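You operate a simulated robot arm through the tools that you are given. There is no shell and no other tool. Be economical: measure what you need, move in short steps, check, and stop when the job is done.

The job below is to be done with a simulated two-armed robot. You get a single attempt, and the scene is never put back.

Task
Pick up the blue metal flask from the table with one hand, pass it to the other hand and put it on the fourth wooden shelf from the bottom. Set down upright: metal flask.

Only the result counts: the job must be done as asked and must still hold three seconds after the hand-in. Knocking over, shifting, dropping, spilling or breaking anything else fails it.

Robot
Two 7-joint arms with two-finger grippers on one trunk, on a base that drives. Base frame: it is fixed to the floor where the robot stands at the start and does not move with it; the origin is under the middle of the robot, x ahead of it, y to its left, z up; the surface under the hand at the start is at about z = 750. Lengths are in mm, angles in degrees, forces in N, time in s.
The left shoulder is at the start at [60, 123, 945], the right one opposite. With the tool pointing down near the work surface each hand reaches from about 340 to 800 mm from the robot's upright axis, wherever it stands, measured 20 degrees to its own side. Places, roughly: fourth wooden shelf [900, 800, 1300]. Payload 1.47 kg a hand.
Tool frame (each hand has its own): the origin (TCP) lies between the finger pads and is the grasp point; the fingertips stand 16 mm ahead of it; z points along the fingers, y is the line along which they close. The gripper opens to 87 mm. The gripper's body begins 55 mm behind the TCP.
Orientation is that of the tool frame in the base frame, as a unit quaternion [w, x, y, z]. With the fingers straight down and closing along the base's y, the tool's x points along the base's -x, its y along +y and its z along -z.

Tools
- The arms move only by the tool servo_tool. It takes "left_series", "right_series" or both (then of equal length, played together; a hand with none holds still); each is a list of rows, each an object of numbers (a shift or turn left out is 0, a gripper value left out holds the last): "dx", "dy", "dz": the shift along the base's x, y, z in units of 200 mm (1.0 is 200 mm); "wx", "wy", "wz": the turn, a rotation vector about the base's x, y, z in units of 60 degrees (1.0 is 60 degrees). In form: [{"dx": .., "dy": .., "dz": .., "wx": .., "wy": .., "wz": ..}, ...]. A call has 1 to 10 rows; each row is the pose to reach, as a shift and turn from the pose commanded when the call began. "left_gripper" and "right_gripper" are, for a hand that has rows, the opening, from 0 (shut) to 1 (fully open), set as the call begins (left out, the last holds). A call with a number of a shift or a turn outside -1 to 1 is refused whole. A row lasts 0.2 s, in which the tool goes at most 50 mm and 8.6 degrees; a call with a longer step from one row to the next is refused whole, and so is a gripper value outside its range. Where a pose cannot be reached the arm comes as near as it can. A force on the tool above 40 N (or 10 N above the force at the start of the call, whichever is more), or a blocked arm, ends the call early, and 0.2 s more pass. The fingers move at their own pace (about 153 mm/s each) and stop on an object; they squeeze with about 28 N. The grip force told is the motor's: it shows also when the fingers shut on nothing. Time passes only in rows, and 0.2 s behind the last, so rows that repeat a pose let the fingers close. The reply holds the time, the measured pose of the TCP, the force on the tool along the base axes, the opening and the grip force, in the units named above and with some noise, with the torque about the TCP (base axes, N m) and any sound that the robot's microphone picked up, and new pictures: "views" is both (left out), scene, wrist or none (wrist: the cameras of the hands that moved).
- Cameras (640 x 400 px; columns grow to the right, rows downward): "scene" is now at [83.2, -13.4, 1512.8]; the picture's right is [-0.20, -0.98, 0.00], its down [-0.70, 0.14, -0.69] and it looks along [0.68, -0.14, -0.72] (base axes); focal length 252 px, centre (320, 200). "left" rides on the left gripper at [73, -12, -90] in its tool frame; the picture's right is [0.16, 0.99, 0.00], its down [-0.72, 0.12, -0.68] and it looks along [-0.67, 0.11, 0.73] (tool axes); focal length 247 px, centre (320, 200). "right" rides on the right gripper at [73, 12, -90] in its tool frame; the picture's right is [-0.16, 0.99, 0.00], its down [-0.72, -0.12, -0.68] and it looks along [-0.67, -0.11, 0.73] (tool axes); focal length 247 px, centre (320, 200). There is no depth. A picture from a camera that has moved, and an enlarged one, comes with that camera's place and axes in the base frame and with its lens. The place of the scene camera against the robot may be out by one fixed shift of up to 18 mm in any direction.
- raise_lower(by): slides the trunk up (or, below 0, down) by that many mm; the arms and the scene camera ride with it, the base frame stays. It gives what a move gives, with no picture.
- steer(legs): drives the robot by 1 to 6 legs, each [ahead, left, turn to the left] in mm, mm and degrees, along the robot's own axes; the way and the turn of a leg run together, so that a leg with both is an arc; at most 1500 mm and 180 degrees a leg. The arms and the cameras ride along, it lands a little off, and it stops where it bumps. It gives what a move gives, and a new picture of the scene camera.
- pan_tilt(pan, tilt): turns the head with the scene camera to pan (to the left, within 120 degrees either way) and tilt (down, from -29 to 69), counted from straight ahead of the robot. It gives what a move gives, and a new picture of the scene camera.
- inspect(camera, box): a new picture of the part [left, top, right, bottom] of that camera's present view, enlarged. It takes no simulated time.
- close_job(): hands the job in; it is judged then, once.

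Work in short steps. Places have to be worked out from the pictures, the camera data and where the tool is seen: move nearer, look again, correct. Check each grasp and each placing, and mend what went wrong. You have 120 turns and 260 pictures in all, those below and enlarged ones among them. Open the grippers and draw the arms clear of the work before you hand the job in, unless the task says otherwise; then end with one line.

The tools are called after ">>>" as name(argument=value, ...) on one line, values as JSON. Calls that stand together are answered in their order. servo_tool: Moves the arms, as the interface text tells. Its arguments: {"type":"object","properties":{"left_series":{"type":"array","items":{"type":"object","properties":{"dx":{"type":"number"},"dy":{"type":"number"},"dz":{"type":"number"},"wx":{"type":"number"},"wy":{"type":"number"},"wz":{"type":"number"}}}},"left_gripper":{"type":"number"},"right_series":{"type":"array","items":{"type":"object","properties":{"dx":{"type":"number"},"dy":{"type":"number"},"dz":{"type":"number"},"wx":{"type":"number"},"wy":{"type":"number"},"wz":{"type":"number"}}}},"right_gripper":{"type":"number"},"views":{"type":"string","enum":["both","scene","wrist","none"]}},"required":[]} The other tools are called the same way: raise_lower (by) slides the trunk up or down; steer (legs) drives the base; pan_tilt (pan, tilt) turns the head that bears the scene camera; inspect (camera, box) takes an enlarged picture of a part of a camera's view; close_job () hands the job in.

At the start:

```text
time_s: 0.0
left_ee_pos: [604.2, 57.7, 1040.4]
left_tool_rot: [0.0, 0.0, 1.0, 0.0]
left_force: [-0.6, 0.4, 0.3]
left_ft_torque: [-0.03, 0.0, -0.01]
left_opening: 86.9
left_finger_force: 0.1
right_ee_pos: [511.2, -395.7, 1081.6]
right_tool_rot: [0.0, 0.0, 1.0, 0.0]
right_force: [0.2, 0.3, 0.4]
right_ft_torque: [-0.01, -0.01, 0.03]
right_opening: 87.1
right_finger_force: 0.1
trunk travel left (down, up): [-100.0, 130.0]
robot x, y, heading: [-1.1, 0.6, -0.0]
head pan, tilt: [-11.6, 46.0]
```

scene: 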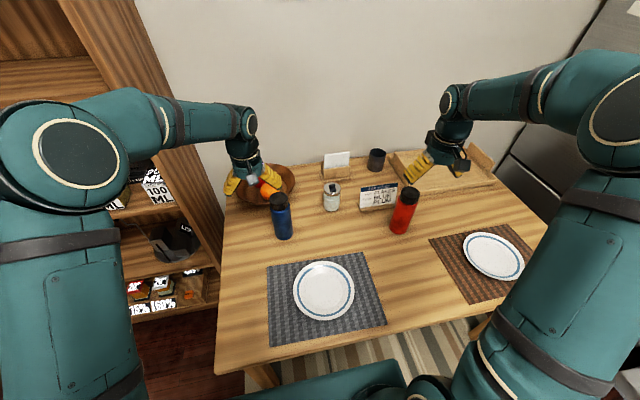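
right: 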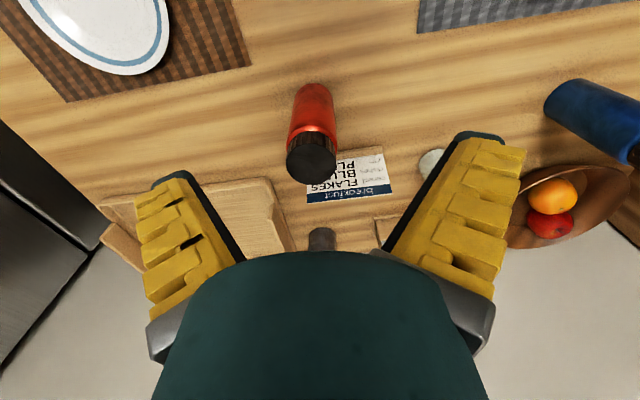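
left: 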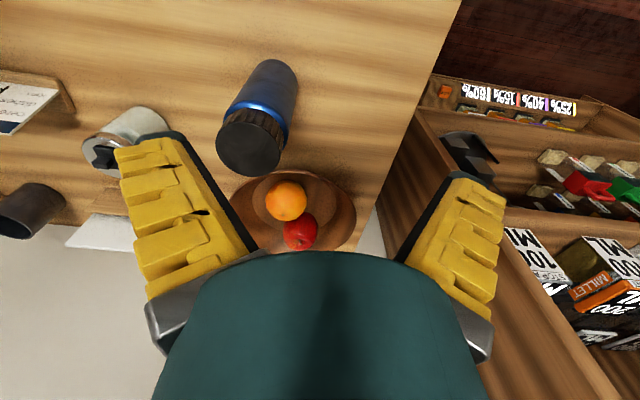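

The blue flask looks to stand near (666, 1), with its top at about z 930. I'll look at the shelf first.

>>> pan_tilt(pan=45, tilt=10)

>>> inspect(camera="left", box=[180, 20, 400, 260])

```text
time_s: 1.3
left_ee_pos: [604.0, 58.0, 1040.5]
left_tool_rot: [0.0, 0.0, 1.0, 0.0]
left_force: [-0.5, 0.2, -0.9]
left_ft_torque: [0.0, 0.02, -0.01]
left_opening: 87.1
left_finger_force: 0.0
right_ee_pos: [512.1, -395.1, 1081.2]
right_tool_rot: [0.0, -0.001, 1.0, 0.0]
right_force: [0.3, 0.0, 0.7]
right_ft_torque: [-0.01, 0.01, 0.03]
right_opening: 87.2
right_finger_force: 0.1
trunk travel left (down, up): [-100.0, 130.0]
robot x, y, heading: [-0.3, 1.1, 0.1]
head pan, tilt: [45.0, 10.0]
camera scene: at [70.2, 68.4, 1569.2], right [0.71, -0.71, 0.0], down [-0.12, -0.12, -0.98], along [0.7, 0.7, -0.17], focal length 252 px, centre (320, 200)
```

scene: 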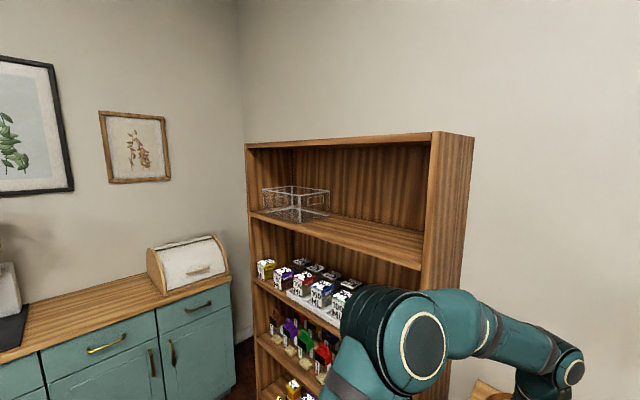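

```text
1.67 times, centred on (290, 140) of left
camera zoom: at [529.9, 46.3, 1130.2], right [-0.16, 0.99, 0.0], down [0.72, 0.12, 0.68], along [0.67, 0.11, -0.73], focal length 412 px, centre (370, 300)
```

zoom: 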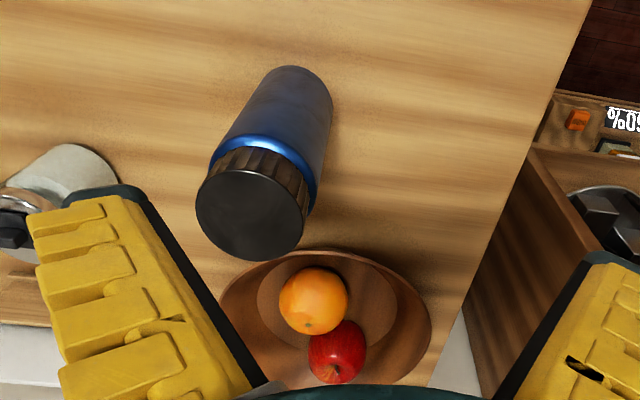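

The shelf unit faces the robot, with its front at about x=670. The board with the clear box is at z≈1300. From the left camera the flask is near (660, 1), top at ≈931, diameter ≈62. I'll bring the open left hand above it and check.

>>> servo_tool(left_series=[{"dx": 0.14, "dy": -0.14}, {"dx": 0.28, "dy": -0.285}, {"dx": 0.28, "dy": -0.285, "dz": -0.15}], left_gripper=1, views="wrist")

>>> pan_tilt(pan=0, tilt=40)

```text
time_s: 2.1
left_ee_pos: [658.4, 1.0, 1009.4]
left_tool_rot: [0.0, 0.0, 1.0, 0.0]
left_force: [0.1, 0.1, 0.5]
left_ft_torque: [-0.02, 0.03, 0.0]
left_opening: 87.0
left_finger_force: 0.0
right_ee_pos: [512.4, -394.2, 1081.1]
right_tool_rot: [0.001, 0.0, 1.0, 0.0]
right_force: [0.0, 0.8, -0.5]
right_ft_torque: [0.0, -0.01, 0.02]
right_opening: 87.0
right_finger_force: 0.1
trunk travel left (down, up): [-100.0, 130.0]
robot x, y, heading: [0.8, 1.3, -0.1]
head pan, tilt: [45.0, 10.0]
camera left: at [585.4, -10.8, 1099.5], right [-0.16, 0.99, 0.0], down [0.72, 0.12, 0.68], along [0.67, 0.11, -0.73], focal length 247 px, centre (320, 200)
```

left: 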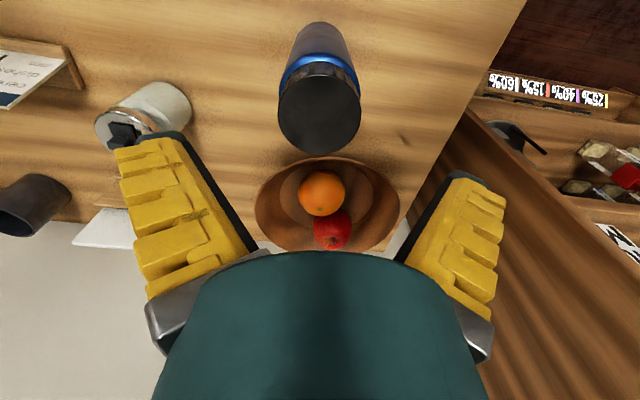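

```text
time_s: 3.2
left_ee_pos: [658.6, 1.0, 1010.3]
left_tool_rot: [0.0, 0.0, 1.0, 0.0]
left_force: [-0.5, 0.7, -0.3]
left_ft_torque: [0.01, 0.02, 0.02]
left_opening: 87.0
left_finger_force: 0.1
right_ee_pos: [511.5, -395.7, 1081.0]
right_tool_rot: [0.0, 0.0, 1.0, 0.0]
right_force: [0.5, 0.4, -0.9]
right_ft_torque: [0.01, 0.03, 0.02]
right_opening: 87.1
right_finger_force: 0.1
trunk travel left (down, up): [-100.0, 130.0]
robot x, y, heading: [2.2, 0.7, -0.3]
head pan, tilt: [0.0, 40.0]
camera scene: at [89.4, 2.8, 1521.6], right [0.0, -1.0, 0.0], down [-0.64, 0.0, -0.77], along [0.77, 0.0, -0.64], focal length 252 px, centre (320, 200)
```

scene: 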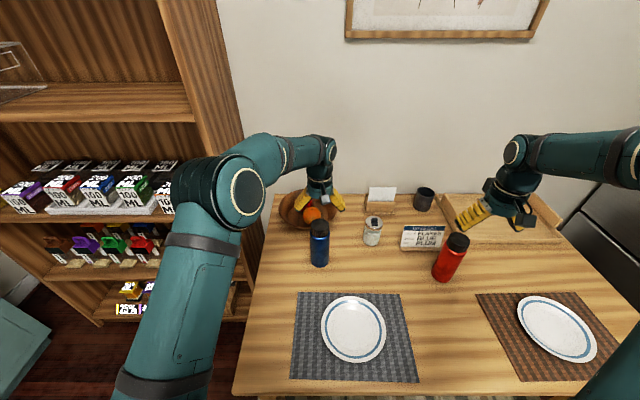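

The cap sits centred at about (661, 1), top z≈928. I'll lower the left hand to TCP z≈908 around the cap.

>>> servo_tool(left_series=[{"dx": 0.005, "dz": -0.17}, {"dx": 0.005, "dz": -0.34}, {"dx": 0.005, "dz": -0.51}, {"dx": 0.005, "dz": -0.51}], views="both")

```text
time_s: 4.2
left_ee_pos: [660.1, 1.7, 908.2]
left_tool_rot: [0.0, 0.0, 1.0, 0.0]
left_force: [0.7, -0.3, 0.9]
left_ft_torque: [-0.01, -0.02, 0.02]
left_opening: 87.0
left_finger_force: 0.0
right_ee_pos: [511.4, -396.0, 1081.1]
right_tool_rot: [0.0, 0.0, 1.0, 0.0]
right_force: [-0.3, 0.0, 0.1]
right_ft_torque: [0.0, -0.03, 0.0]
right_opening: 86.9
right_finger_force: 0.1
trunk travel left (down, up): [-100.0, 130.0]
robot x, y, heading: [0.8, 0.1, 0.2]
head pan, tilt: [0.0, 40.0]
camera scene: at [89.0, 2.8, 1521.6], right [0.0, -1.0, 0.0], down [-0.64, 0.0, -0.77], along [0.77, 0.0, -0.64], focal length 252 px, centre (320, 200)
camera left: at [585.8, -10.1, 997.9], right [-0.16, 0.99, 0.0], down [0.72, 0.12, 0.68], along [0.67, 0.11, -0.73], focal length 247 px, centre (320, 200)
```

scene: 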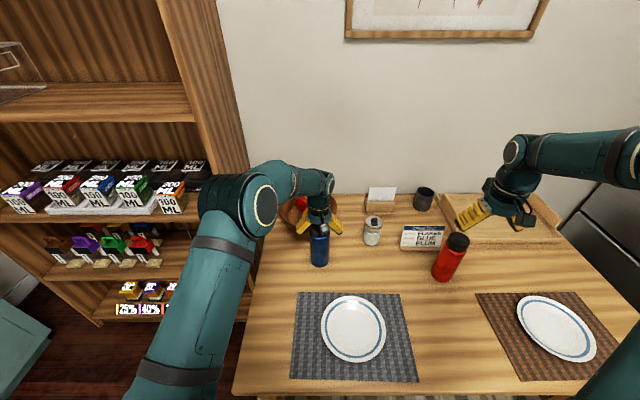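
left: 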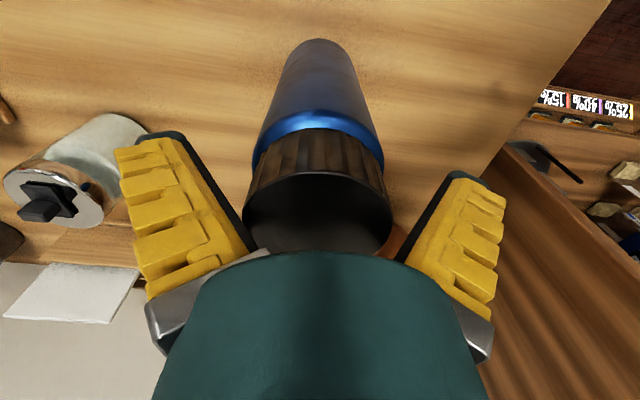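

The cap is centred between the fingers, so I'll close the left hand.

>>> servo_tool(left_series=[{}, {}, {}], left_gripper=0, views="wrist")

```text
time_s: 5.0
left_ee_pos: [659.5, 1.9, 908.9]
left_tool_rot: [0.0, -0.001, 1.0, 0.0]
left_force: [0.4, -0.9, 2.7]
left_ft_torque: [-0.05, 0.0, -0.02]
left_opening: 61.1
left_finger_force: 27.5
right_ee_pos: [511.4, -394.4, 1082.1]
right_tool_rot: [0.0, 0.0, 1.0, 0.0]
right_force: [-0.1, 0.3, -0.2]
right_ft_torque: [-0.02, -0.01, 0.01]
right_opening: 87.3
right_finger_force: 0.0
trunk travel left (down, up): [-100.0, 130.0]
robot x, y, heading: [-2.2, -2.8, 0.1]
head pan, tilt: [0.0, 40.0]
camera left: at [586.0, -10.4, 998.1], right [-0.16, 0.99, 0.0], down [0.72, 0.12, 0.68], along [0.67, 0.11, -0.73], focal length 247 px, centre (320, 200)
```

left: 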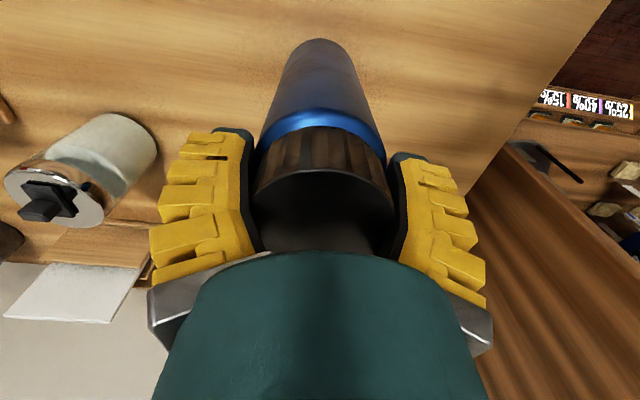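

The grip is firm at a 61 mm opening. I'll lift slowly straight up.

>>> servo_tool(left_series=[{"dz": 0.05}, {"dz": 0.2}, {"dz": 0.4}, {"dz": 0.6}, {"dz": 0.8}, {"dz": 1.0}, {"dz": 1.0}], views="both")

```text
time_s: 6.6
left_ee_pos: [659.9, 1.8, 1109.8]
left_tool_rot: [0.0, 0.0, 1.0, 0.0]
left_force: [0.5, -0.1, -3.4]
left_ft_torque: [-0.01, 0.0, 0.01]
left_opening: 60.8
left_finger_force: 27.8
right_ee_pos: [513.5, -395.4, 1082.8]
right_tool_rot: [0.0, 0.001, 1.0, -0.001]
right_force: [0.4, 0.1, 0.3]
right_ft_torque: [-0.03, 0.0, -0.03]
right_opening: 87.1
right_finger_force: 0.0
trunk travel left (down, up): [-100.0, 130.0]
robot x, y, heading: [3.7, 0.9, 0.1]
head pan, tilt: [0.0, 40.0]
camera scene: at [90.1, 2.7, 1521.4], right [0.0, -1.0, 0.0], down [-0.64, 0.0, -0.77], along [0.77, 0.0, -0.64], focal length 252 px, centre (320, 200)
camera left: at [587.4, -10.9, 1198.3], right [-0.16, 0.99, 0.0], down [0.72, 0.12, 0.68], along [0.67, 0.11, -0.73], focal length 247 px, centre (320, 200)
```

scene: 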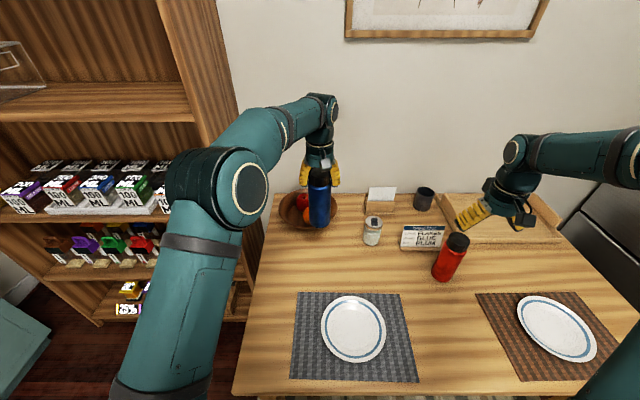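
left: 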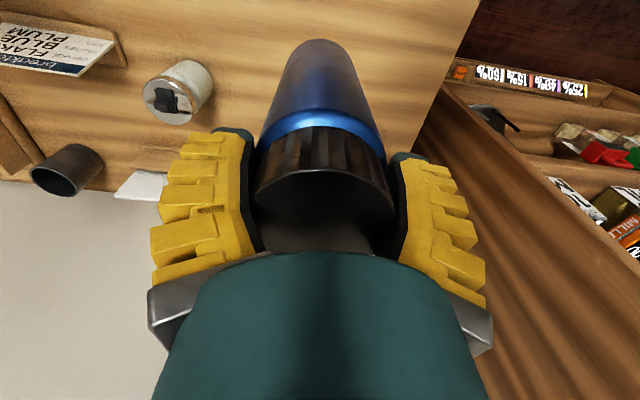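

The flask is lifted (about 3.5 N) and clear of everything. Now I'll turn the right hand to point forward, starting with 60° of pitch.

>>> servo_tool(right_series=[{"wy": -0.14}, {"wy": -0.28}, {"wy": -0.42}, {"wy": -0.56}, {"wy": -0.7}, {"wy": -0.84}, {"wy": -0.98}], right_gripper=1, views="none")

>>> servo_tool(right_series=[{"wy": -0.13}, {"wy": -0.26}, {"wy": -0.39}, {"wy": -0.52}, {"wy": -0.52}], views="both")

```text
time_s: 8.2
left_ee_pos: [659.5, -1.3, 1109.3]
left_tool_rot: [0.0, 0.001, 1.0, 0.0]
left_force: [-0.2, -0.6, -2.8]
left_ft_torque: [0.04, -0.03, 0.01]
left_opening: 60.8
left_finger_force: 28.1
right_ee_pos: [507.2, -377.2, 1072.3]
right_tool_rot: [0.436, -0.081, 0.896, 0.014]
right_force: [0.9, -1.4, 1.5]
right_ft_torque: [0.05, 0.09, 0.08]
right_opening: 87.2
right_finger_force: 0.0
right hand out of reach, approached as far as the arm can: row 6, 7
trunk travel left (down, up): [-100.0, 130.0]
robot x, y, heading: [1.1, 4.0, 0.0]
head pan, tilt: [0.0, 40.0]
```

```text
time_s: 9.4
left_ee_pos: [660.4, -0.4, 1108.6]
left_tool_rot: [0.0, 0.0, 1.0, 0.0]
left_force: [0.9, 0.5, -2.8]
left_ft_torque: [-0.01, 0.01, 0.0]
left_opening: 60.7
left_finger_force: 28.0
right_ee_pos: [511.5, -395.1, 1081.4]
right_tool_rot: [0.708, -0.001, 0.706, 0.0]
right_force: [-0.5, -0.2, -0.2]
right_ft_torque: [0.02, 0.02, 0.0]
right_opening: 86.9
right_finger_force: 0.1
right hand out of reach, approached as far as the arm can: row 1
trunk travel left (down, up): [-100.0, 130.0]
robot x, y, heading: [-0.9, 1.5, 0.0]
head pan, tilt: [0.0, 40.0]
camera scene: at [89.1, 2.9, 1521.6], right [0.0, -1.0, 0.0], down [-0.64, 0.0, -0.77], along [0.77, 0.0, -0.64], focal length 252 px, centre (320, 200)
camera right: at [421.7, -383.2, 1009.1], right [0.0, 0.99, 0.16], down [-0.68, -0.12, 0.72], along [0.73, -0.11, 0.67], focal length 247 px, centre (320, 200)
```

scene: 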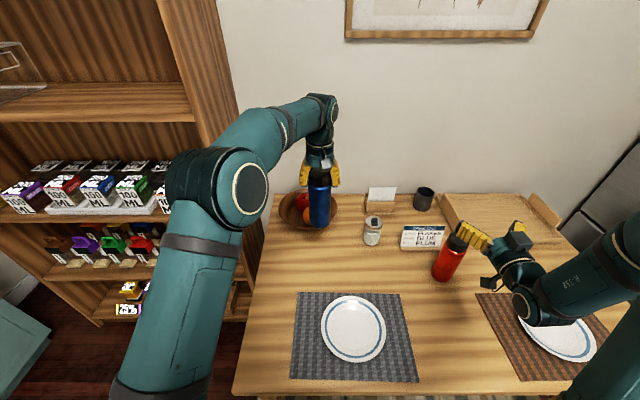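
right: 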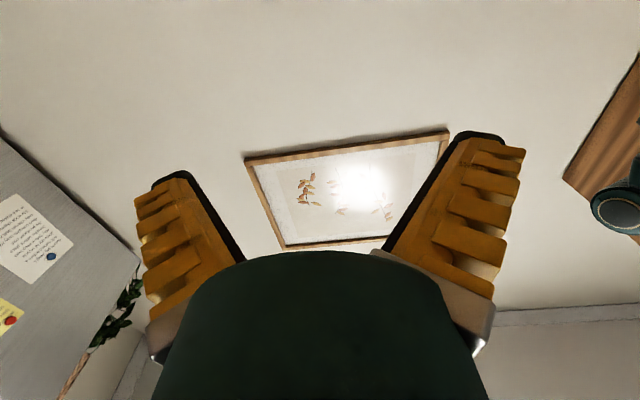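

The right tool now points along +x. I'll bring both hands toward y≈-150: the flask to (660, -150), and the right hand to a pre-grasp pose in front of it and lower.

>>> servo_tool(left_series=[{"dy": -0.15}, {"dy": -0.3}, {"dy": -0.45}, {"dy": -0.6}, {"dy": -0.75}, {"dy": -0.75}], right_series=[{"dy": 0.18}, {"dy": 0.36}, {"dy": 0.54, "dz": -0.04}, {"dy": 0.72, "dx": 0.1, "dz": -0.075}, {"dy": 0.9, "dx": 0.2, "dz": -0.075}, {"dy": 0.9, "dx": 0.2, "dz": -0.075}], views="both")

```text
time_s: 10.8
left_ee_pos: [652.6, -143.0, 1105.2]
left_tool_rot: [-0.001, 0.0, 1.0, 0.0]
left_force: [0.6, -0.6, -3.3]
left_ft_torque: [0.01, -0.01, -0.03]
left_opening: 60.9
left_finger_force: 27.6
left hand out of reach, approached as far as the arm can: row 5, 6
right_ee_pos: [546.5, -254.8, 1072.5]
right_tool_rot: [0.706, -0.008, 0.708, 0.009]
right_force: [-1.0, -0.9, 0.1]
right_ft_torque: [-0.01, -0.02, -0.01]
right_opening: 87.1
right_finger_force: 0.0
right hand out of reach, approached as far as the arm can: row 4, 5, 6
trunk travel left (down, up): [-100.0, 130.0]
robot x, y, heading: [0.3, -0.1, 0.0]
head pan, tilt: [0.0, 40.0]
camera scene: at [90.7, 2.4, 1521.4], right [0.0, -1.0, 0.0], down [-0.64, 0.0, -0.77], along [0.77, 0.0, -0.64], focal length 252 px, centre (320, 200)
camera right: at [456.7, -245.6, 999.8], right [-0.02, 0.99, 0.16], down [-0.67, -0.13, 0.73], along [0.74, -0.09, 0.67], focal length 247 px, centre (320, 200)
camera left: at [579.3, -155.4, 1194.8], right [-0.16, 0.99, 0.0], down [0.72, 0.12, 0.68], along [0.67, 0.11, -0.73], focal length 247 px, centre (320, 200)
```

scene: 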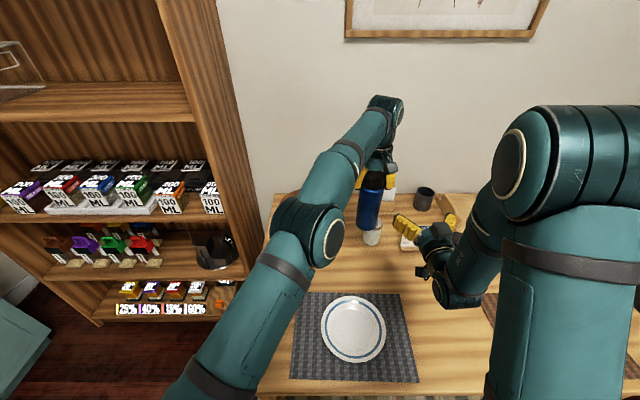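
right: 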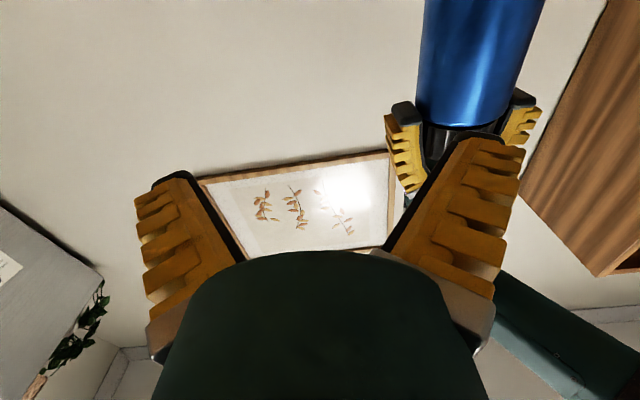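
left: 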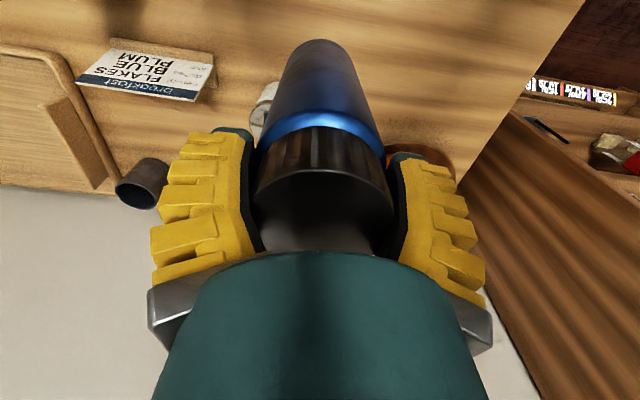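

The right hand hits its limit when pointing straight ahead and inward. I'll yaw it about 42° to the left and bring the flask back toward (630, -100).

>>> servo_tool(left_series=[{"dx": -0.04, "dy": 0.06}, {"dx": -0.08, "dy": 0.12}, {"dx": -0.12, "dy": 0.18}, {"dx": -0.155, "dy": 0.245}, {"dx": -0.155, "dy": 0.245}, {"dx": -0.155, "dy": 0.245}], right_series=[{"dx": -0.05, "dy": -0.1, "wz": 0.14}, {"dx": -0.1, "dy": -0.2, "wz": 0.28}, {"dx": -0.15, "dy": -0.22, "wz": 0.42}, {"dx": -0.15, "dy": -0.22, "wz": 0.56}, {"dx": -0.15, "dy": -0.22, "wz": 0.7}, {"dx": -0.15, "dy": -0.22, "wz": 0.7}], views="both")

```text
time_s: 12.2
left_ee_pos: [621.3, -94.4, 1106.6]
left_tool_rot: [-0.001, 0.001, 1.0, -0.001]
left_force: [-0.1, -0.1, -2.4]
left_ft_torque: [-0.02, -0.02, -0.02]
left_opening: 60.3
left_finger_force: 27.8
right_ee_pos: [514.9, -299.0, 1073.7]
right_tool_rot: [0.66, -0.254, 0.66, 0.254]
right_force: [-0.1, 0.3, 0.2]
right_ft_torque: [0.0, -0.06, 0.0]
right_opening: 86.9
right_finger_force: 0.0
trunk travel left (down, up): [-100.0, 130.0]
robot x, y, heading: [1.0, 4.4, 0.2]
head pan, tilt: [0.0, 40.0]
camera scene: at [89.5, 3.1, 1521.5], right [0.0, -1.0, 0.0], down [-0.64, 0.0, -0.77], along [0.77, 0.0, -0.64], focal length 252 px, centre (320, 200)
camera right: at [439.8, -350.5, 1000.7], right [-0.66, 0.73, 0.16], down [-0.43, -0.54, 0.72], along [0.62, 0.41, 0.67], focal length 247 px, centre (320, 200)
camera left: at [547.4, -105.6, 1195.8], right [-0.16, 0.99, 0.0], down [0.72, 0.12, 0.68], along [0.67, 0.11, -0.73], focal length 247 px, centre (320, 200)
```

scene: 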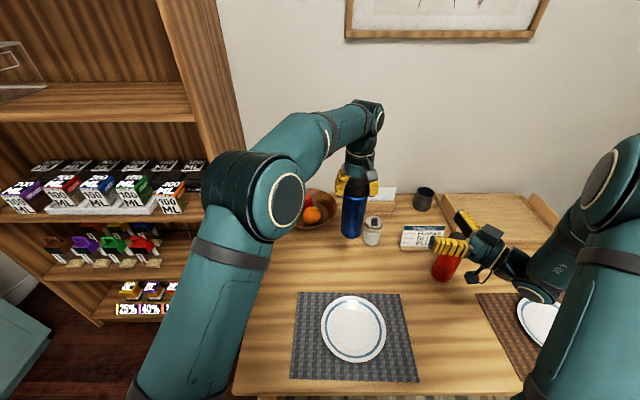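
right: 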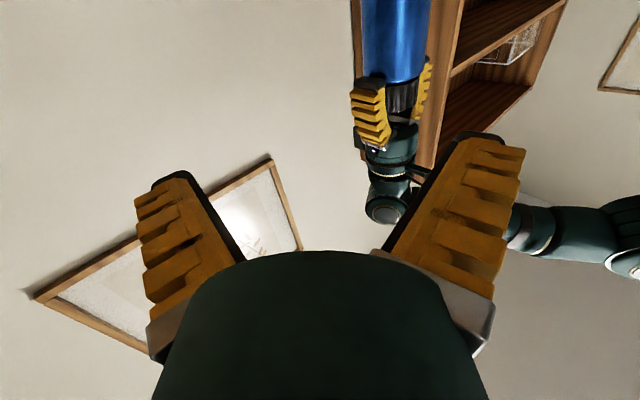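
left: 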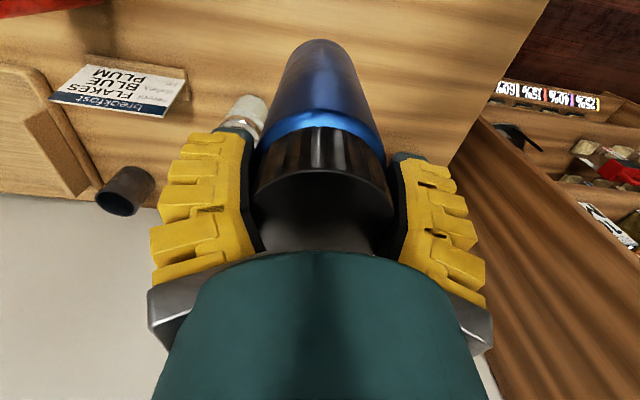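

The yaw worked. The flask axis is at (621, -94), with the left fingertips at z≈1091. I'll move the right hand to a pre-grasp 110 mm short along its pointing direction, at z≈1065.

>>> servo_tool(right_series=[{"dx": 0.03, "dy": 0.16, "dz": -0.02}, {"dx": 0.06, "dy": 0.33, "dz": -0.045}, {"dx": 0.09, "dy": 0.5, "dz": -0.045}, {"dx": 0.123, "dy": 0.655, "dz": -0.045}, {"dx": 0.123, "dy": 0.655, "dz": -0.045}], views="both")

```text
time_s: 13.4
left_ee_pos: [621.2, -95.1, 1106.3]
left_tool_rot: [0.0, 0.001, 1.0, 0.0]
left_force: [0.1, 0.2, -3.6]
left_ft_torque: [-0.01, 0.04, 0.01]
left_opening: 60.5
left_finger_force: 28.0
right_ee_pos: [540.1, -168.9, 1064.1]
right_tool_rot: [0.66, -0.254, 0.66, 0.253]
right_force: [0.6, 0.3, 0.6]
right_ft_torque: [0.03, 0.0, -0.02]
right_opening: 87.0
right_finger_force: 0.1
trunk travel left (down, up): [-100.0, 130.0]
robot x, y, heading: [-0.4, -0.3, 0.1]
head pan, tilt: [0.0, 40.0]
camera scene: at [89.5, 2.4, 1521.5], right [0.0, -1.0, 0.0], down [-0.64, 0.0, -0.77], along [0.77, 0.0, -0.64], focal length 252 px, centre (320, 200)
camera right: at [464.1, -220.7, 991.2], right [-0.66, 0.73, 0.16], down [-0.43, -0.54, 0.72], along [0.62, 0.41, 0.67], focal length 247 px, centre (320, 200)
```

scene: 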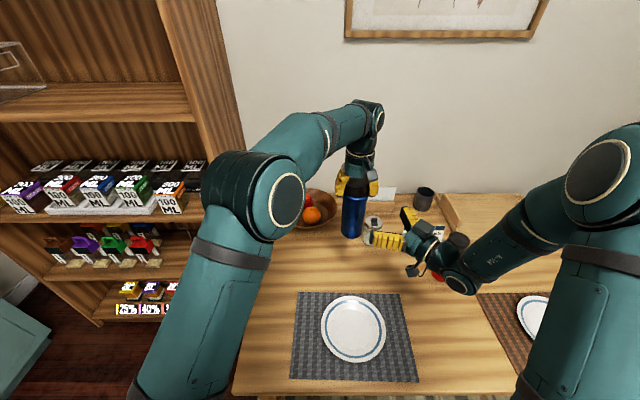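
right: 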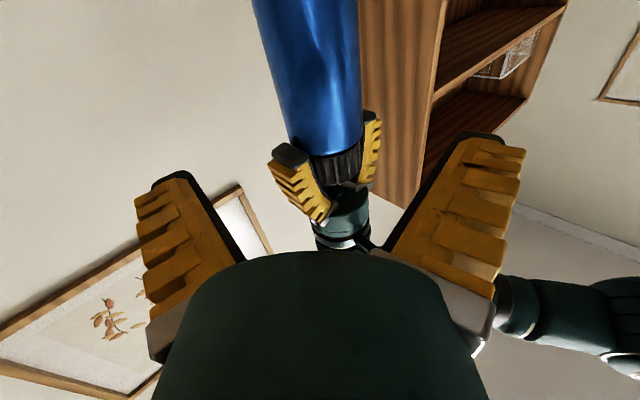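

The flask is centred in the right hand's view. I'll advance along the pointing direction to enclose it.

>>> servo_tool(right_series=[{"dx": 0.1, "dy": 0.09}, {"dx": 0.2, "dy": 0.18}, {"dx": 0.3, "dy": 0.27}, {"dx": 0.4, "dy": 0.365}, {"dx": 0.4, "dy": 0.365}], views="both")

```text
time_s: 14.6
left_ee_pos: [621.0, -95.0, 1105.7]
left_tool_rot: [0.0, 0.0, 1.0, 0.0]
left_force: [0.4, -1.2, -2.8]
left_ft_torque: [0.01, 0.0, -0.01]
left_opening: 60.2
left_finger_force: 27.9
right_ee_pos: [620.8, -95.6, 1064.2]
right_tool_rot: [0.66, -0.253, 0.66, 0.254]
right_force: [1.0, -1.0, -0.4]
right_ft_torque: [-0.02, 0.0, 0.05]
right_opening: 87.1
right_finger_force: 0.1
trunk travel left (down, up): [-100.0, 130.0]
robot x, y, heading: [0.1, 0.8, -0.0]
head pan, tilt: [0.0, 40.0]
camera scene: at [89.4, 2.4, 1521.5], right [0.0, -1.0, 0.0], down [-0.64, 0.0, -0.77], along [0.77, 0.0, -0.64], focal length 252 px, centre (320, 200)
camera right: at [544.9, -147.5, 991.3], right [-0.66, 0.73, 0.16], down [-0.43, -0.54, 0.72], along [0.62, 0.41, 0.67], focal length 247 px, centre (320, 200)
```

scene: 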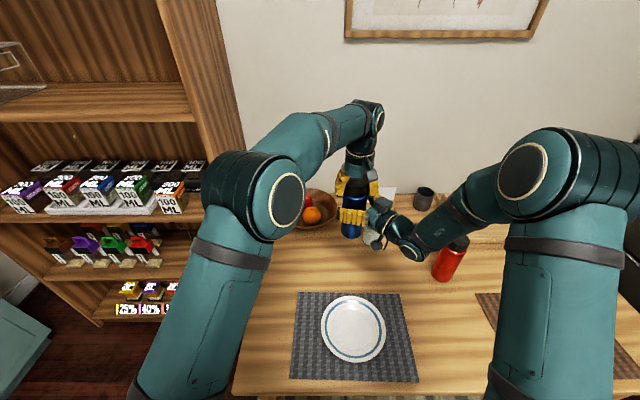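
right: 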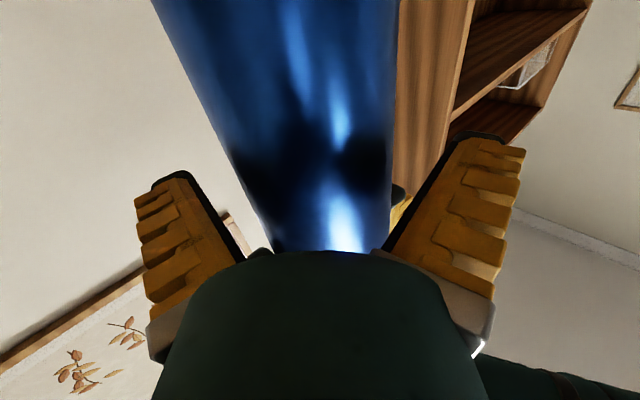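

Both TCPs line up at (621, -95), with the right one 42 mm lower. I'll close the right hand.

>>> servo_tool(right_series=[{}, {}, {}], right_gripper=0, views="wrist")

```text
time_s: 15.4
left_ee_pos: [620.6, -95.1, 1105.8]
left_tool_rot: [0.0, 0.001, 1.0, -0.001]
left_force: [-5.1, 1.6, -1.1]
left_ft_torque: [0.04, 0.19, 0.11]
left_opening: 60.2
left_finger_force: 27.4
right_ee_pos: [619.7, -96.2, 1065.8]
right_tool_rot: [0.66, -0.254, 0.66, 0.254]
right_force: [3.9, -0.7, 1.1]
right_ft_torque: [0.01, 0.02, -0.11]
right_opening: 60.7
right_finger_force: 28.1
trunk travel left (down, up): [-100.0, 130.0]
robot x, y, heading: [-1.0, 3.0, 0.1]
head pan, tilt: [0.0, 40.0]
camera right: at [544.9, -147.8, 991.3], right [-0.66, 0.73, 0.16], down [-0.43, -0.54, 0.72], along [0.62, 0.41, 0.67], focal length 247 px, centre (320, 200)
```

right: 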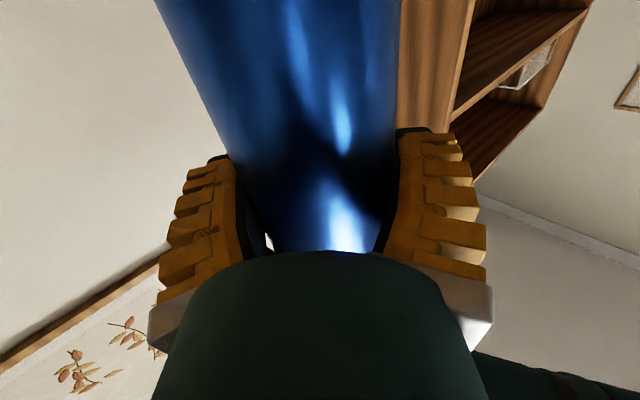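

The right hand grips at 60.7 mm. I'll open the left hand and raise it straight up out of the way.

>>> servo_tool(left_series=[{}, {}, {"dz": 0.1}, {"dz": 0.3}, {"dz": 0.5}], left_gripper=1, views="both")

```text
time_s: 16.6
left_ee_pos: [621.1, -94.5, 1205.3]
left_tool_rot: [0.0, 0.0, 1.0, -0.001]
left_force: [-0.5, -0.3, 1.1]
left_ft_torque: [0.0, 0.01, 0.0]
left_opening: 86.9
left_finger_force: 0.0
right_ee_pos: [620.1, -95.8, 1063.1]
right_tool_rot: [0.66, -0.253, 0.66, 0.254]
right_force: [0.0, 0.4, -1.2]
right_ft_torque: [0.01, -0.04, 0.01]
right_opening: 60.7
right_finger_force: 27.8
trunk travel left (down, up): [-100.0, 130.0]
robot x, y, heading: [-5.1, 2.9, -0.1]
head pan, tilt: [0.0, 40.0]
camera scene: at [89.6, 2.4, 1521.5], right [0.0, -1.0, 0.0], down [-0.64, 0.0, -0.77], along [0.77, 0.0, -0.64], focal length 252 px, centre (320, 200)
camera left: at [546.9, -106.8, 1295.6], right [-0.16, 0.99, 0.0], down [0.72, 0.12, 0.68], along [0.67, 0.11, -0.73], focal length 247 px, centre (320, 200)
```

scene: 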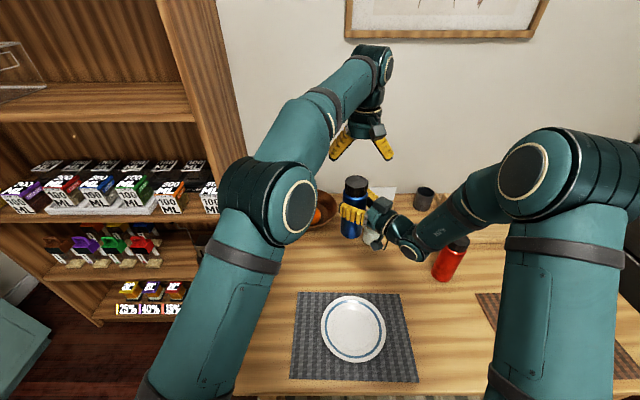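
left: 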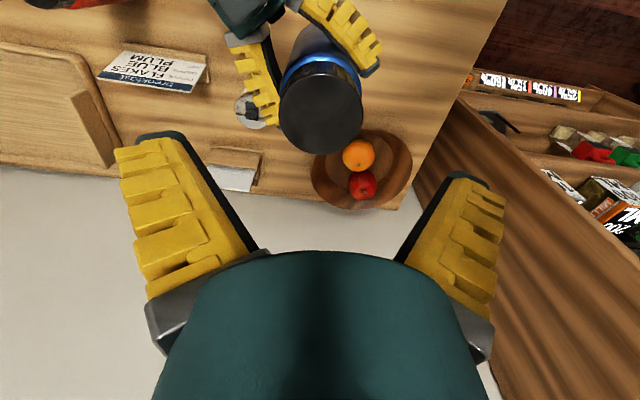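

The transfer worked: the right hand holds the flask upright alone, with its bottom ≈117 mm below the TCP. I'll retract the left arm to its own side first.

>>> servo_tool(left_series=[{"dx": -0.1, "dy": 0.17}, {"dx": -0.25, "dy": 0.34}, {"dx": -0.4, "dy": 0.51}, {"dx": -0.55, "dy": 0.68}, {"dx": -0.7, "dy": 0.85}, {"dx": -0.85, "dy": 1.0}, {"dx": -0.85, "dy": 1.0}], views="none")

>>> raise_lower(by=130)

>>> servo_tool(right_series=[{"dx": -0.1, "dy": -0.1, "wz": -0.1}, {"dx": -0.2, "dy": -0.25, "wz": -0.2}, {"dx": -0.3, "dy": -0.4, "wz": -0.3}, {"dx": -0.35, "dy": -0.55, "wz": -0.4}, {"dx": -0.4, "dy": -0.7, "wz": -0.5}, {"dx": -0.45, "dy": -0.85, "wz": -0.6}, {"dx": -0.5, "dy": -1.0, "wz": -0.7}, {"dx": -0.5, "dy": -1.0, "wz": -0.7}], views="scene")

```text
time_s: 18.2
left_ee_pos: [453.3, 104.2, 1204.9]
left_tool_rot: [0.0, 0.001, 1.0, 0.0]
left_force: [0.4, 0.4, -0.7]
left_ft_torque: [-0.03, 0.0, 0.01]
left_opening: 86.9
left_finger_force: 0.0
right_ee_pos: [619.8, -96.1, 1064.3]
right_tool_rot: [0.66, -0.253, 0.66, 0.254]
right_force: [-0.6, 0.5, 0.3]
right_ft_torque: [-0.01, 0.0, 0.02]
right_opening: 60.5
right_finger_force: 28.3
trunk travel left (down, up): [-100.0, 130.0]
robot x, y, heading: [2.5, -0.4, -0.2]
head pan, tilt: [0.0, 40.0]
```

```text
time_s: 19.8
left_ee_pos: [452.1, 105.1, 1334.9]
left_tool_rot: [0.0, 0.0, 1.0, 0.001]
left_force: [0.7, -0.7, -0.2]
left_ft_torque: [-0.03, -0.03, 0.01]
left_opening: 87.0
left_finger_force: 0.1
right_ee_pos: [619.7, -96.9, 1193.4]
right_tool_rot: [0.66, -0.253, 0.66, 0.253]
right_force: [0.2, 0.4, -2.7]
right_ft_torque: [0.02, -0.01, -0.01]
right_opening: 60.6
right_finger_force: 27.6
trunk travel left (down, up): [-230.0, 0.0]
robot x, y, heading: [-1.0, 0.5, -0.0]
head pan, tilt: [0.0, 40.0]
```

```text
time_s: 21.6
left_ee_pos: [452.4, 105.1, 1335.5]
left_tool_rot: [-0.001, -0.001, 1.0, 0.0]
left_force: [0.0, -0.7, 0.4]
left_ft_torque: [-0.03, 0.01, 0.01]
left_opening: 87.2
left_finger_force: 0.1
right_ee_pos: [518.1, -295.2, 1194.9]
right_tool_rot: [0.707, 0.001, 0.707, -0.001]
right_force: [1.2, 0.3, -0.2]
right_ft_torque: [0.0, 0.01, -0.01]
right_opening: 0.2
right_finger_force: 27.9
trunk travel left (down, up): [-230.0, 0.0]
robot x, y, heading: [-1.0, -0.7, 0.1]
head pan, tilt: [0.0, 40.0]
camera scene: at [89.7, 3.0, 1651.5], right [0.0, -1.0, 0.0], down [-0.64, 0.0, -0.77], along [0.77, 0.0, -0.64], focal length 252 px, centre (320, 200)
```

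scene: 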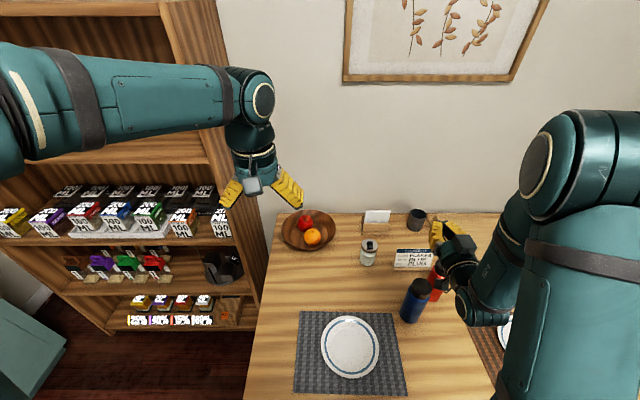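

The right gripper shut on nothing, so the flask has slipped out. I'll look at where it is.

>>> inspect(camera="scene", box=[340, 190, 540, 340])

>>> inspect(camera="left", box=[0, 0, 640, 400])

>>> inspect(camera="right", box=[0, 0, 640, 400])

```text
2.67 times, centred on (440, 265) of scene
camera zoom: at [89.7, 3.0, 1651.5], right [0.0, -1.0, 0.0], down [-0.64, 0.0, -0.77], along [0.77, 0.0, -0.64], focal length 673 px, centre (0, 27)
```

zoom: 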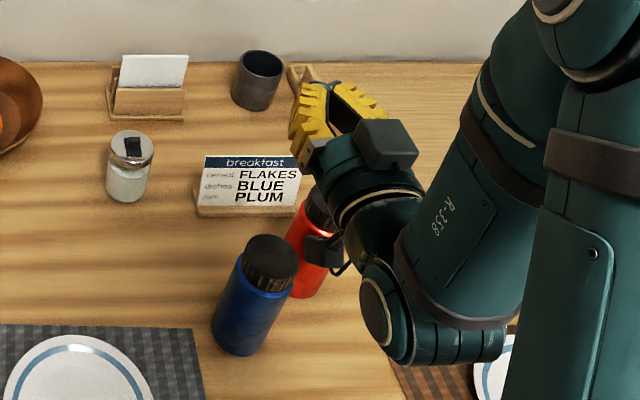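

```text
1.00 times, centred on (320, 200) of left (not enlarged: the box is as wide or as high as the picture)
camera zoom: at [379.1, 93.5, 1425.3], right [-0.16, 0.99, 0.0], down [0.72, 0.12, 0.68], along [0.67, 0.11, -0.73], focal length 247 px, centre (320, 200)
```

zoom: 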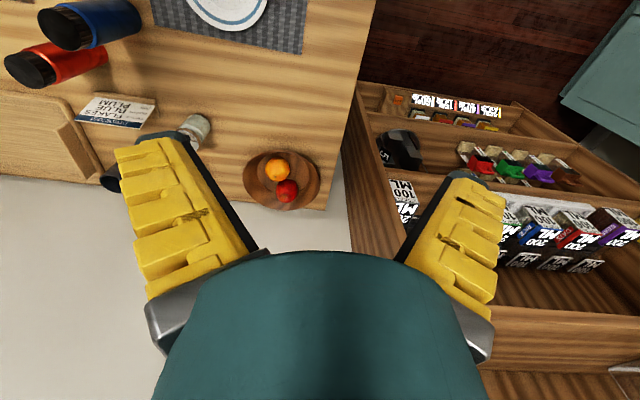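

```text
1.00 times, centred on (320, 200) of right (not enlarged: the box is as wide or as high as the picture)
camera zoom: at [428.8, -284.9, 1121.3], right [0.0, 0.99, 0.16], down [-0.68, -0.11, 0.72], along [0.73, -0.11, 0.67], focal length 247 px, centre (320, 200)
```

zoom: 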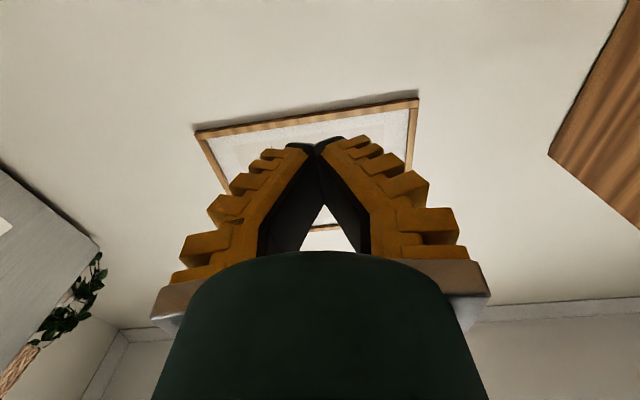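

The flask looks almost directly below the right hand, at about (512, -307), either standing or just landing. I'll hold still for one step and look again.

>>> servo_tool(right_series=[{}, {}], views="scene")

>>> inspect(camera="scene", box=[340, 190, 540, 340])

>>> inspect(camera="left", box=[0, 0, 160, 100])

```text
time_s: 22.2
left_ee_pos: [453.4, 105.5, 1335.0]
left_tool_rot: [0.0, -0.001, 1.0, 0.0]
left_force: [0.0, 0.3, 0.6]
left_ft_torque: [0.0, -0.03, 0.01]
left_opening: 87.1
left_finger_force: 0.1
right_ee_pos: [519.4, -296.7, 1194.4]
right_tool_rot: [0.707, 0.0, 0.708, 0.001]
right_force: [1.4, 0.5, 0.3]
right_ft_torque: [0.03, -0.02, 0.01]
right_opening: 0.3
right_finger_force: 27.6
trunk travel left (down, up): [-230.0, 0.0]
robot x, y, heading: [-0.9, 2.1, -0.0]
head pan, tilt: [0.0, 40.0]
camera scene: at [89.4, 2.7, 1651.5], right [0.0, -1.0, 0.0], down [-0.64, 0.0, -0.77], along [0.77, 0.0, -0.64], focal length 252 px, centre (320, 200)
```

scene: 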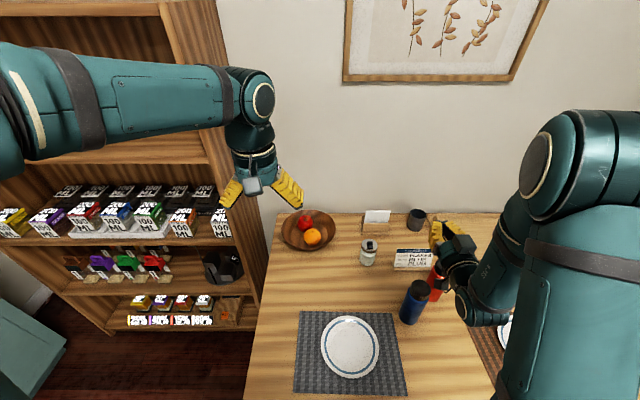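

```text
2.67 times, centred on (440, 265) of scene
camera zoom: at [89.4, 2.7, 1651.5], right [0.0, -1.0, 0.0], down [-0.64, 0.0, -0.77], along [0.77, 0.0, -0.64], focal length 673 px, centre (0, 27)
```

zoom: 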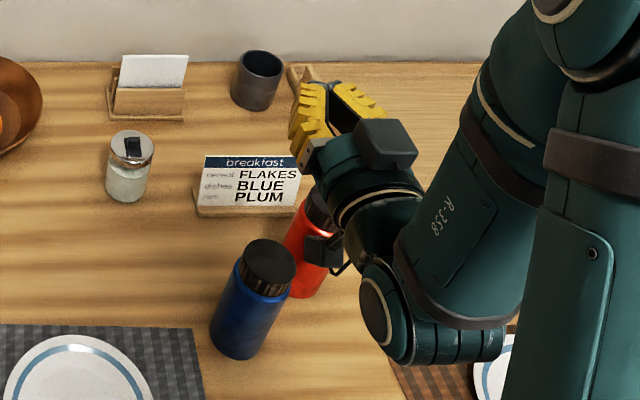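

```text
4.00 times, centred on (80, 50) of left
camera zoom: at [378.8, 93.2, 1425.3], right [-0.16, 0.99, 0.0], down [0.72, 0.12, 0.68], along [0.67, 0.11, -0.73], focal length 988 px, centre (1280, 800)
```

zoom: 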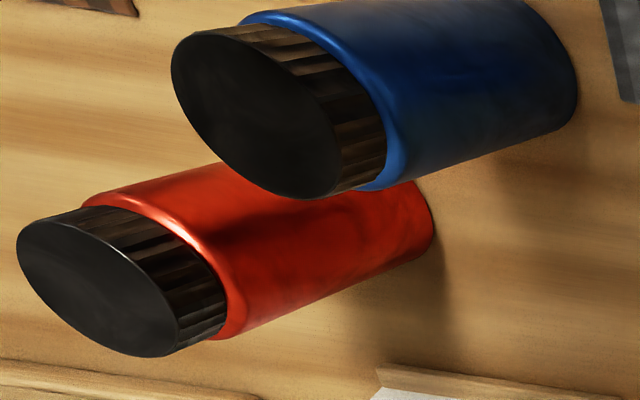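

Luckily the flask stands upright on the table near (518, -312), and the red flask is untouched. The body grip slipped during the fast yawed move. I'll have the right hand pick it by the cap, pass it to the left, and move slowly after that. First I'll turn the right hand back to pointing down.

>>> servo_tool(right_series=[{"wy": 0.14, "dz": 0.05}, {"wy": 0.28, "dz": 0.1}, {"wy": 0.42, "dz": 0.15}, {"wy": 0.56, "dz": 0.2}, {"wy": 0.7, "dz": 0.2}, {"wy": 0.84, "dz": 0.2}, {"wy": 0.98, "dz": 0.2}], right_gripper=1, views="none")

>>> servo_tool(right_series=[{"wy": 0.13}, {"wy": 0.26}, {"wy": 0.39}, {"wy": 0.52}, {"wy": 0.52}], views="both")

```text
time_s: 23.8
left_ee_pos: [453.3, 106.9, 1334.4]
left_tool_rot: [0.0, -0.001, 1.0, -0.001]
left_force: [0.5, 1.4, 0.1]
left_ft_torque: [-0.08, 0.05, 0.03]
left_opening: 87.0
left_finger_force: 0.0
right_ee_pos: [521.1, -294.7, 1234.6]
right_tool_rot: [0.268, 0.0, 0.963, -0.001]
right_force: [0.0, -4.3, -1.8]
right_ft_torque: [0.22, -0.12, 0.15]
right_opening: 87.0
right_finger_force: 0.1
trunk travel left (down, up): [-230.0, 0.0]
robot x, y, heading: [-2.9, 3.7, -0.1]
head pan, tilt: [0.0, 40.0]
```

```text
time_s: 25.0
left_ee_pos: [452.2, 105.2, 1336.6]
left_tool_rot: [0.0, 0.0, 1.0, 0.001]
left_force: [-0.5, 0.3, 0.1]
left_ft_torque: [0.01, -0.02, -0.03]
left_opening: 87.0
left_finger_force: 0.0
right_ee_pos: [517.9, -296.3, 1235.9]
right_tool_rot: [0.0, 0.0, 1.0, 0.001]
right_force: [-0.4, -0.2, 0.8]
right_ft_torque: [-0.04, -0.02, -0.04]
right_opening: 86.9
right_finger_force: 0.2
trunk travel left (down, up): [-230.0, 0.0]
robot x, y, heading: [1.7, -0.7, 0.3]
head pan, tilt: [0.0, 40.0]
camera scene: at [88.4, 2.6, 1651.6], right [0.0, -1.0, 0.0], down [-0.64, 0.0, -0.77], along [0.77, 0.0, -0.64], focal length 252 px, centre (320, 200)
camera right: at [445.1, -284.7, 1324.6], right [0.16, 0.99, 0.0], down [0.72, -0.12, 0.68], along [0.67, -0.11, -0.73], focal length 247 px, centre (320, 200)
```

scene: 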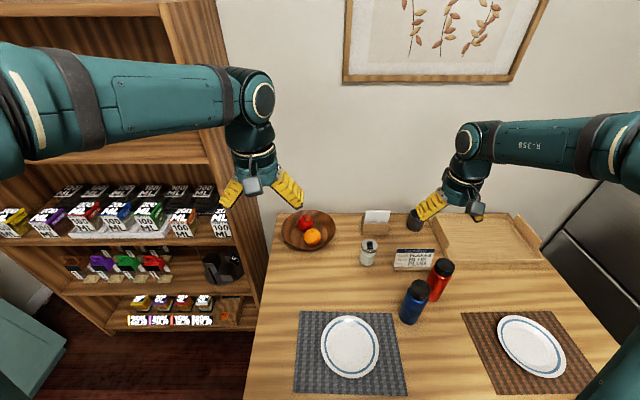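
right: 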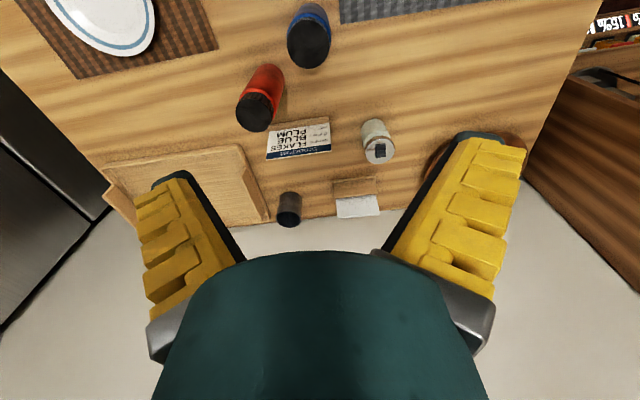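

From this view the blue cap is at about (519, -312), well clear of the red flask at (597, -418). I'll lower the trunk to its starting height, then bring the right hand above the cap.

>>> raise_lower(by=-130)

>>> servo_tool(right_series=[{"dx": 0.005, "dy": -0.08, "dz": -0.15}, {"dx": 0.005, "dy": -0.08, "dz": -0.4}, {"dx": 0.005, "dy": -0.08, "dz": -0.5}, {"dx": 0.005, "dy": -0.08, "dz": -0.5}], views="wrist")

```text
time_s: 26.5
left_ee_pos: [451.4, 104.5, 1206.2]
left_tool_rot: [0.0, 0.001, 1.0, 0.0]
left_force: [1.1, 0.1, 1.2]
left_ft_torque: [0.01, 0.0, 0.04]
left_opening: 86.8
left_finger_force: 0.1
right_ee_pos: [519.5, -295.8, 1105.2]
right_tool_rot: [0.0, 0.001, 1.0, -0.001]
right_force: [0.3, -0.2, 0.3]
right_ft_torque: [0.0, 0.0, -0.05]
right_opening: 86.8
right_finger_force: 0.0
trunk travel left (down, up): [-100.0, 130.0]
robot x, y, heading: [-0.9, 4.2, 0.1]
head pan, tilt: [0.0, 40.0]
```

```text
time_s: 27.5
left_ee_pos: [452.7, 104.7, 1205.2]
left_tool_rot: [0.0, 0.0, 1.0, 0.0]
left_force: [0.1, -0.7, -0.6]
left_ft_torque: [-0.02, -0.01, 0.01]
left_opening: 87.2
left_finger_force: 0.1
right_ee_pos: [521.2, -311.5, 1004.8]
right_tool_rot: [-0.001, 0.0, 1.0, 0.0]
right_force: [-0.1, 0.1, 0.4]
right_ft_torque: [-0.02, 0.01, 0.0]
right_opening: 87.3
right_finger_force: 0.0
trunk travel left (down, up): [-100.0, 130.0]
robot x, y, heading: [-5.1, 0.5, -0.0]
head pan, tilt: [0.0, 40.0]
camera right: at [447.2, -300.0, 1093.6], right [0.16, 0.99, 0.0], down [0.72, -0.12, 0.68], along [0.67, -0.11, -0.73], focal length 247 px, centre (320, 200)
```

right: 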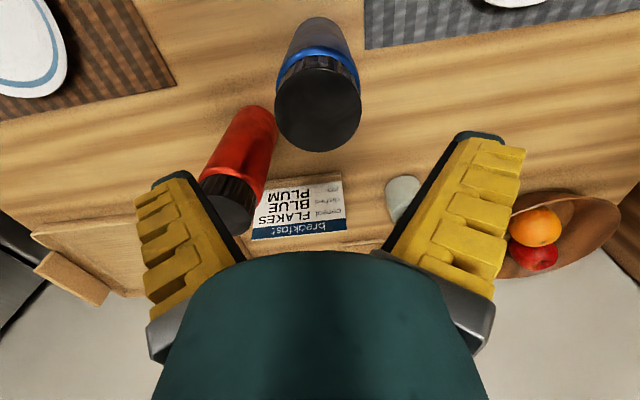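

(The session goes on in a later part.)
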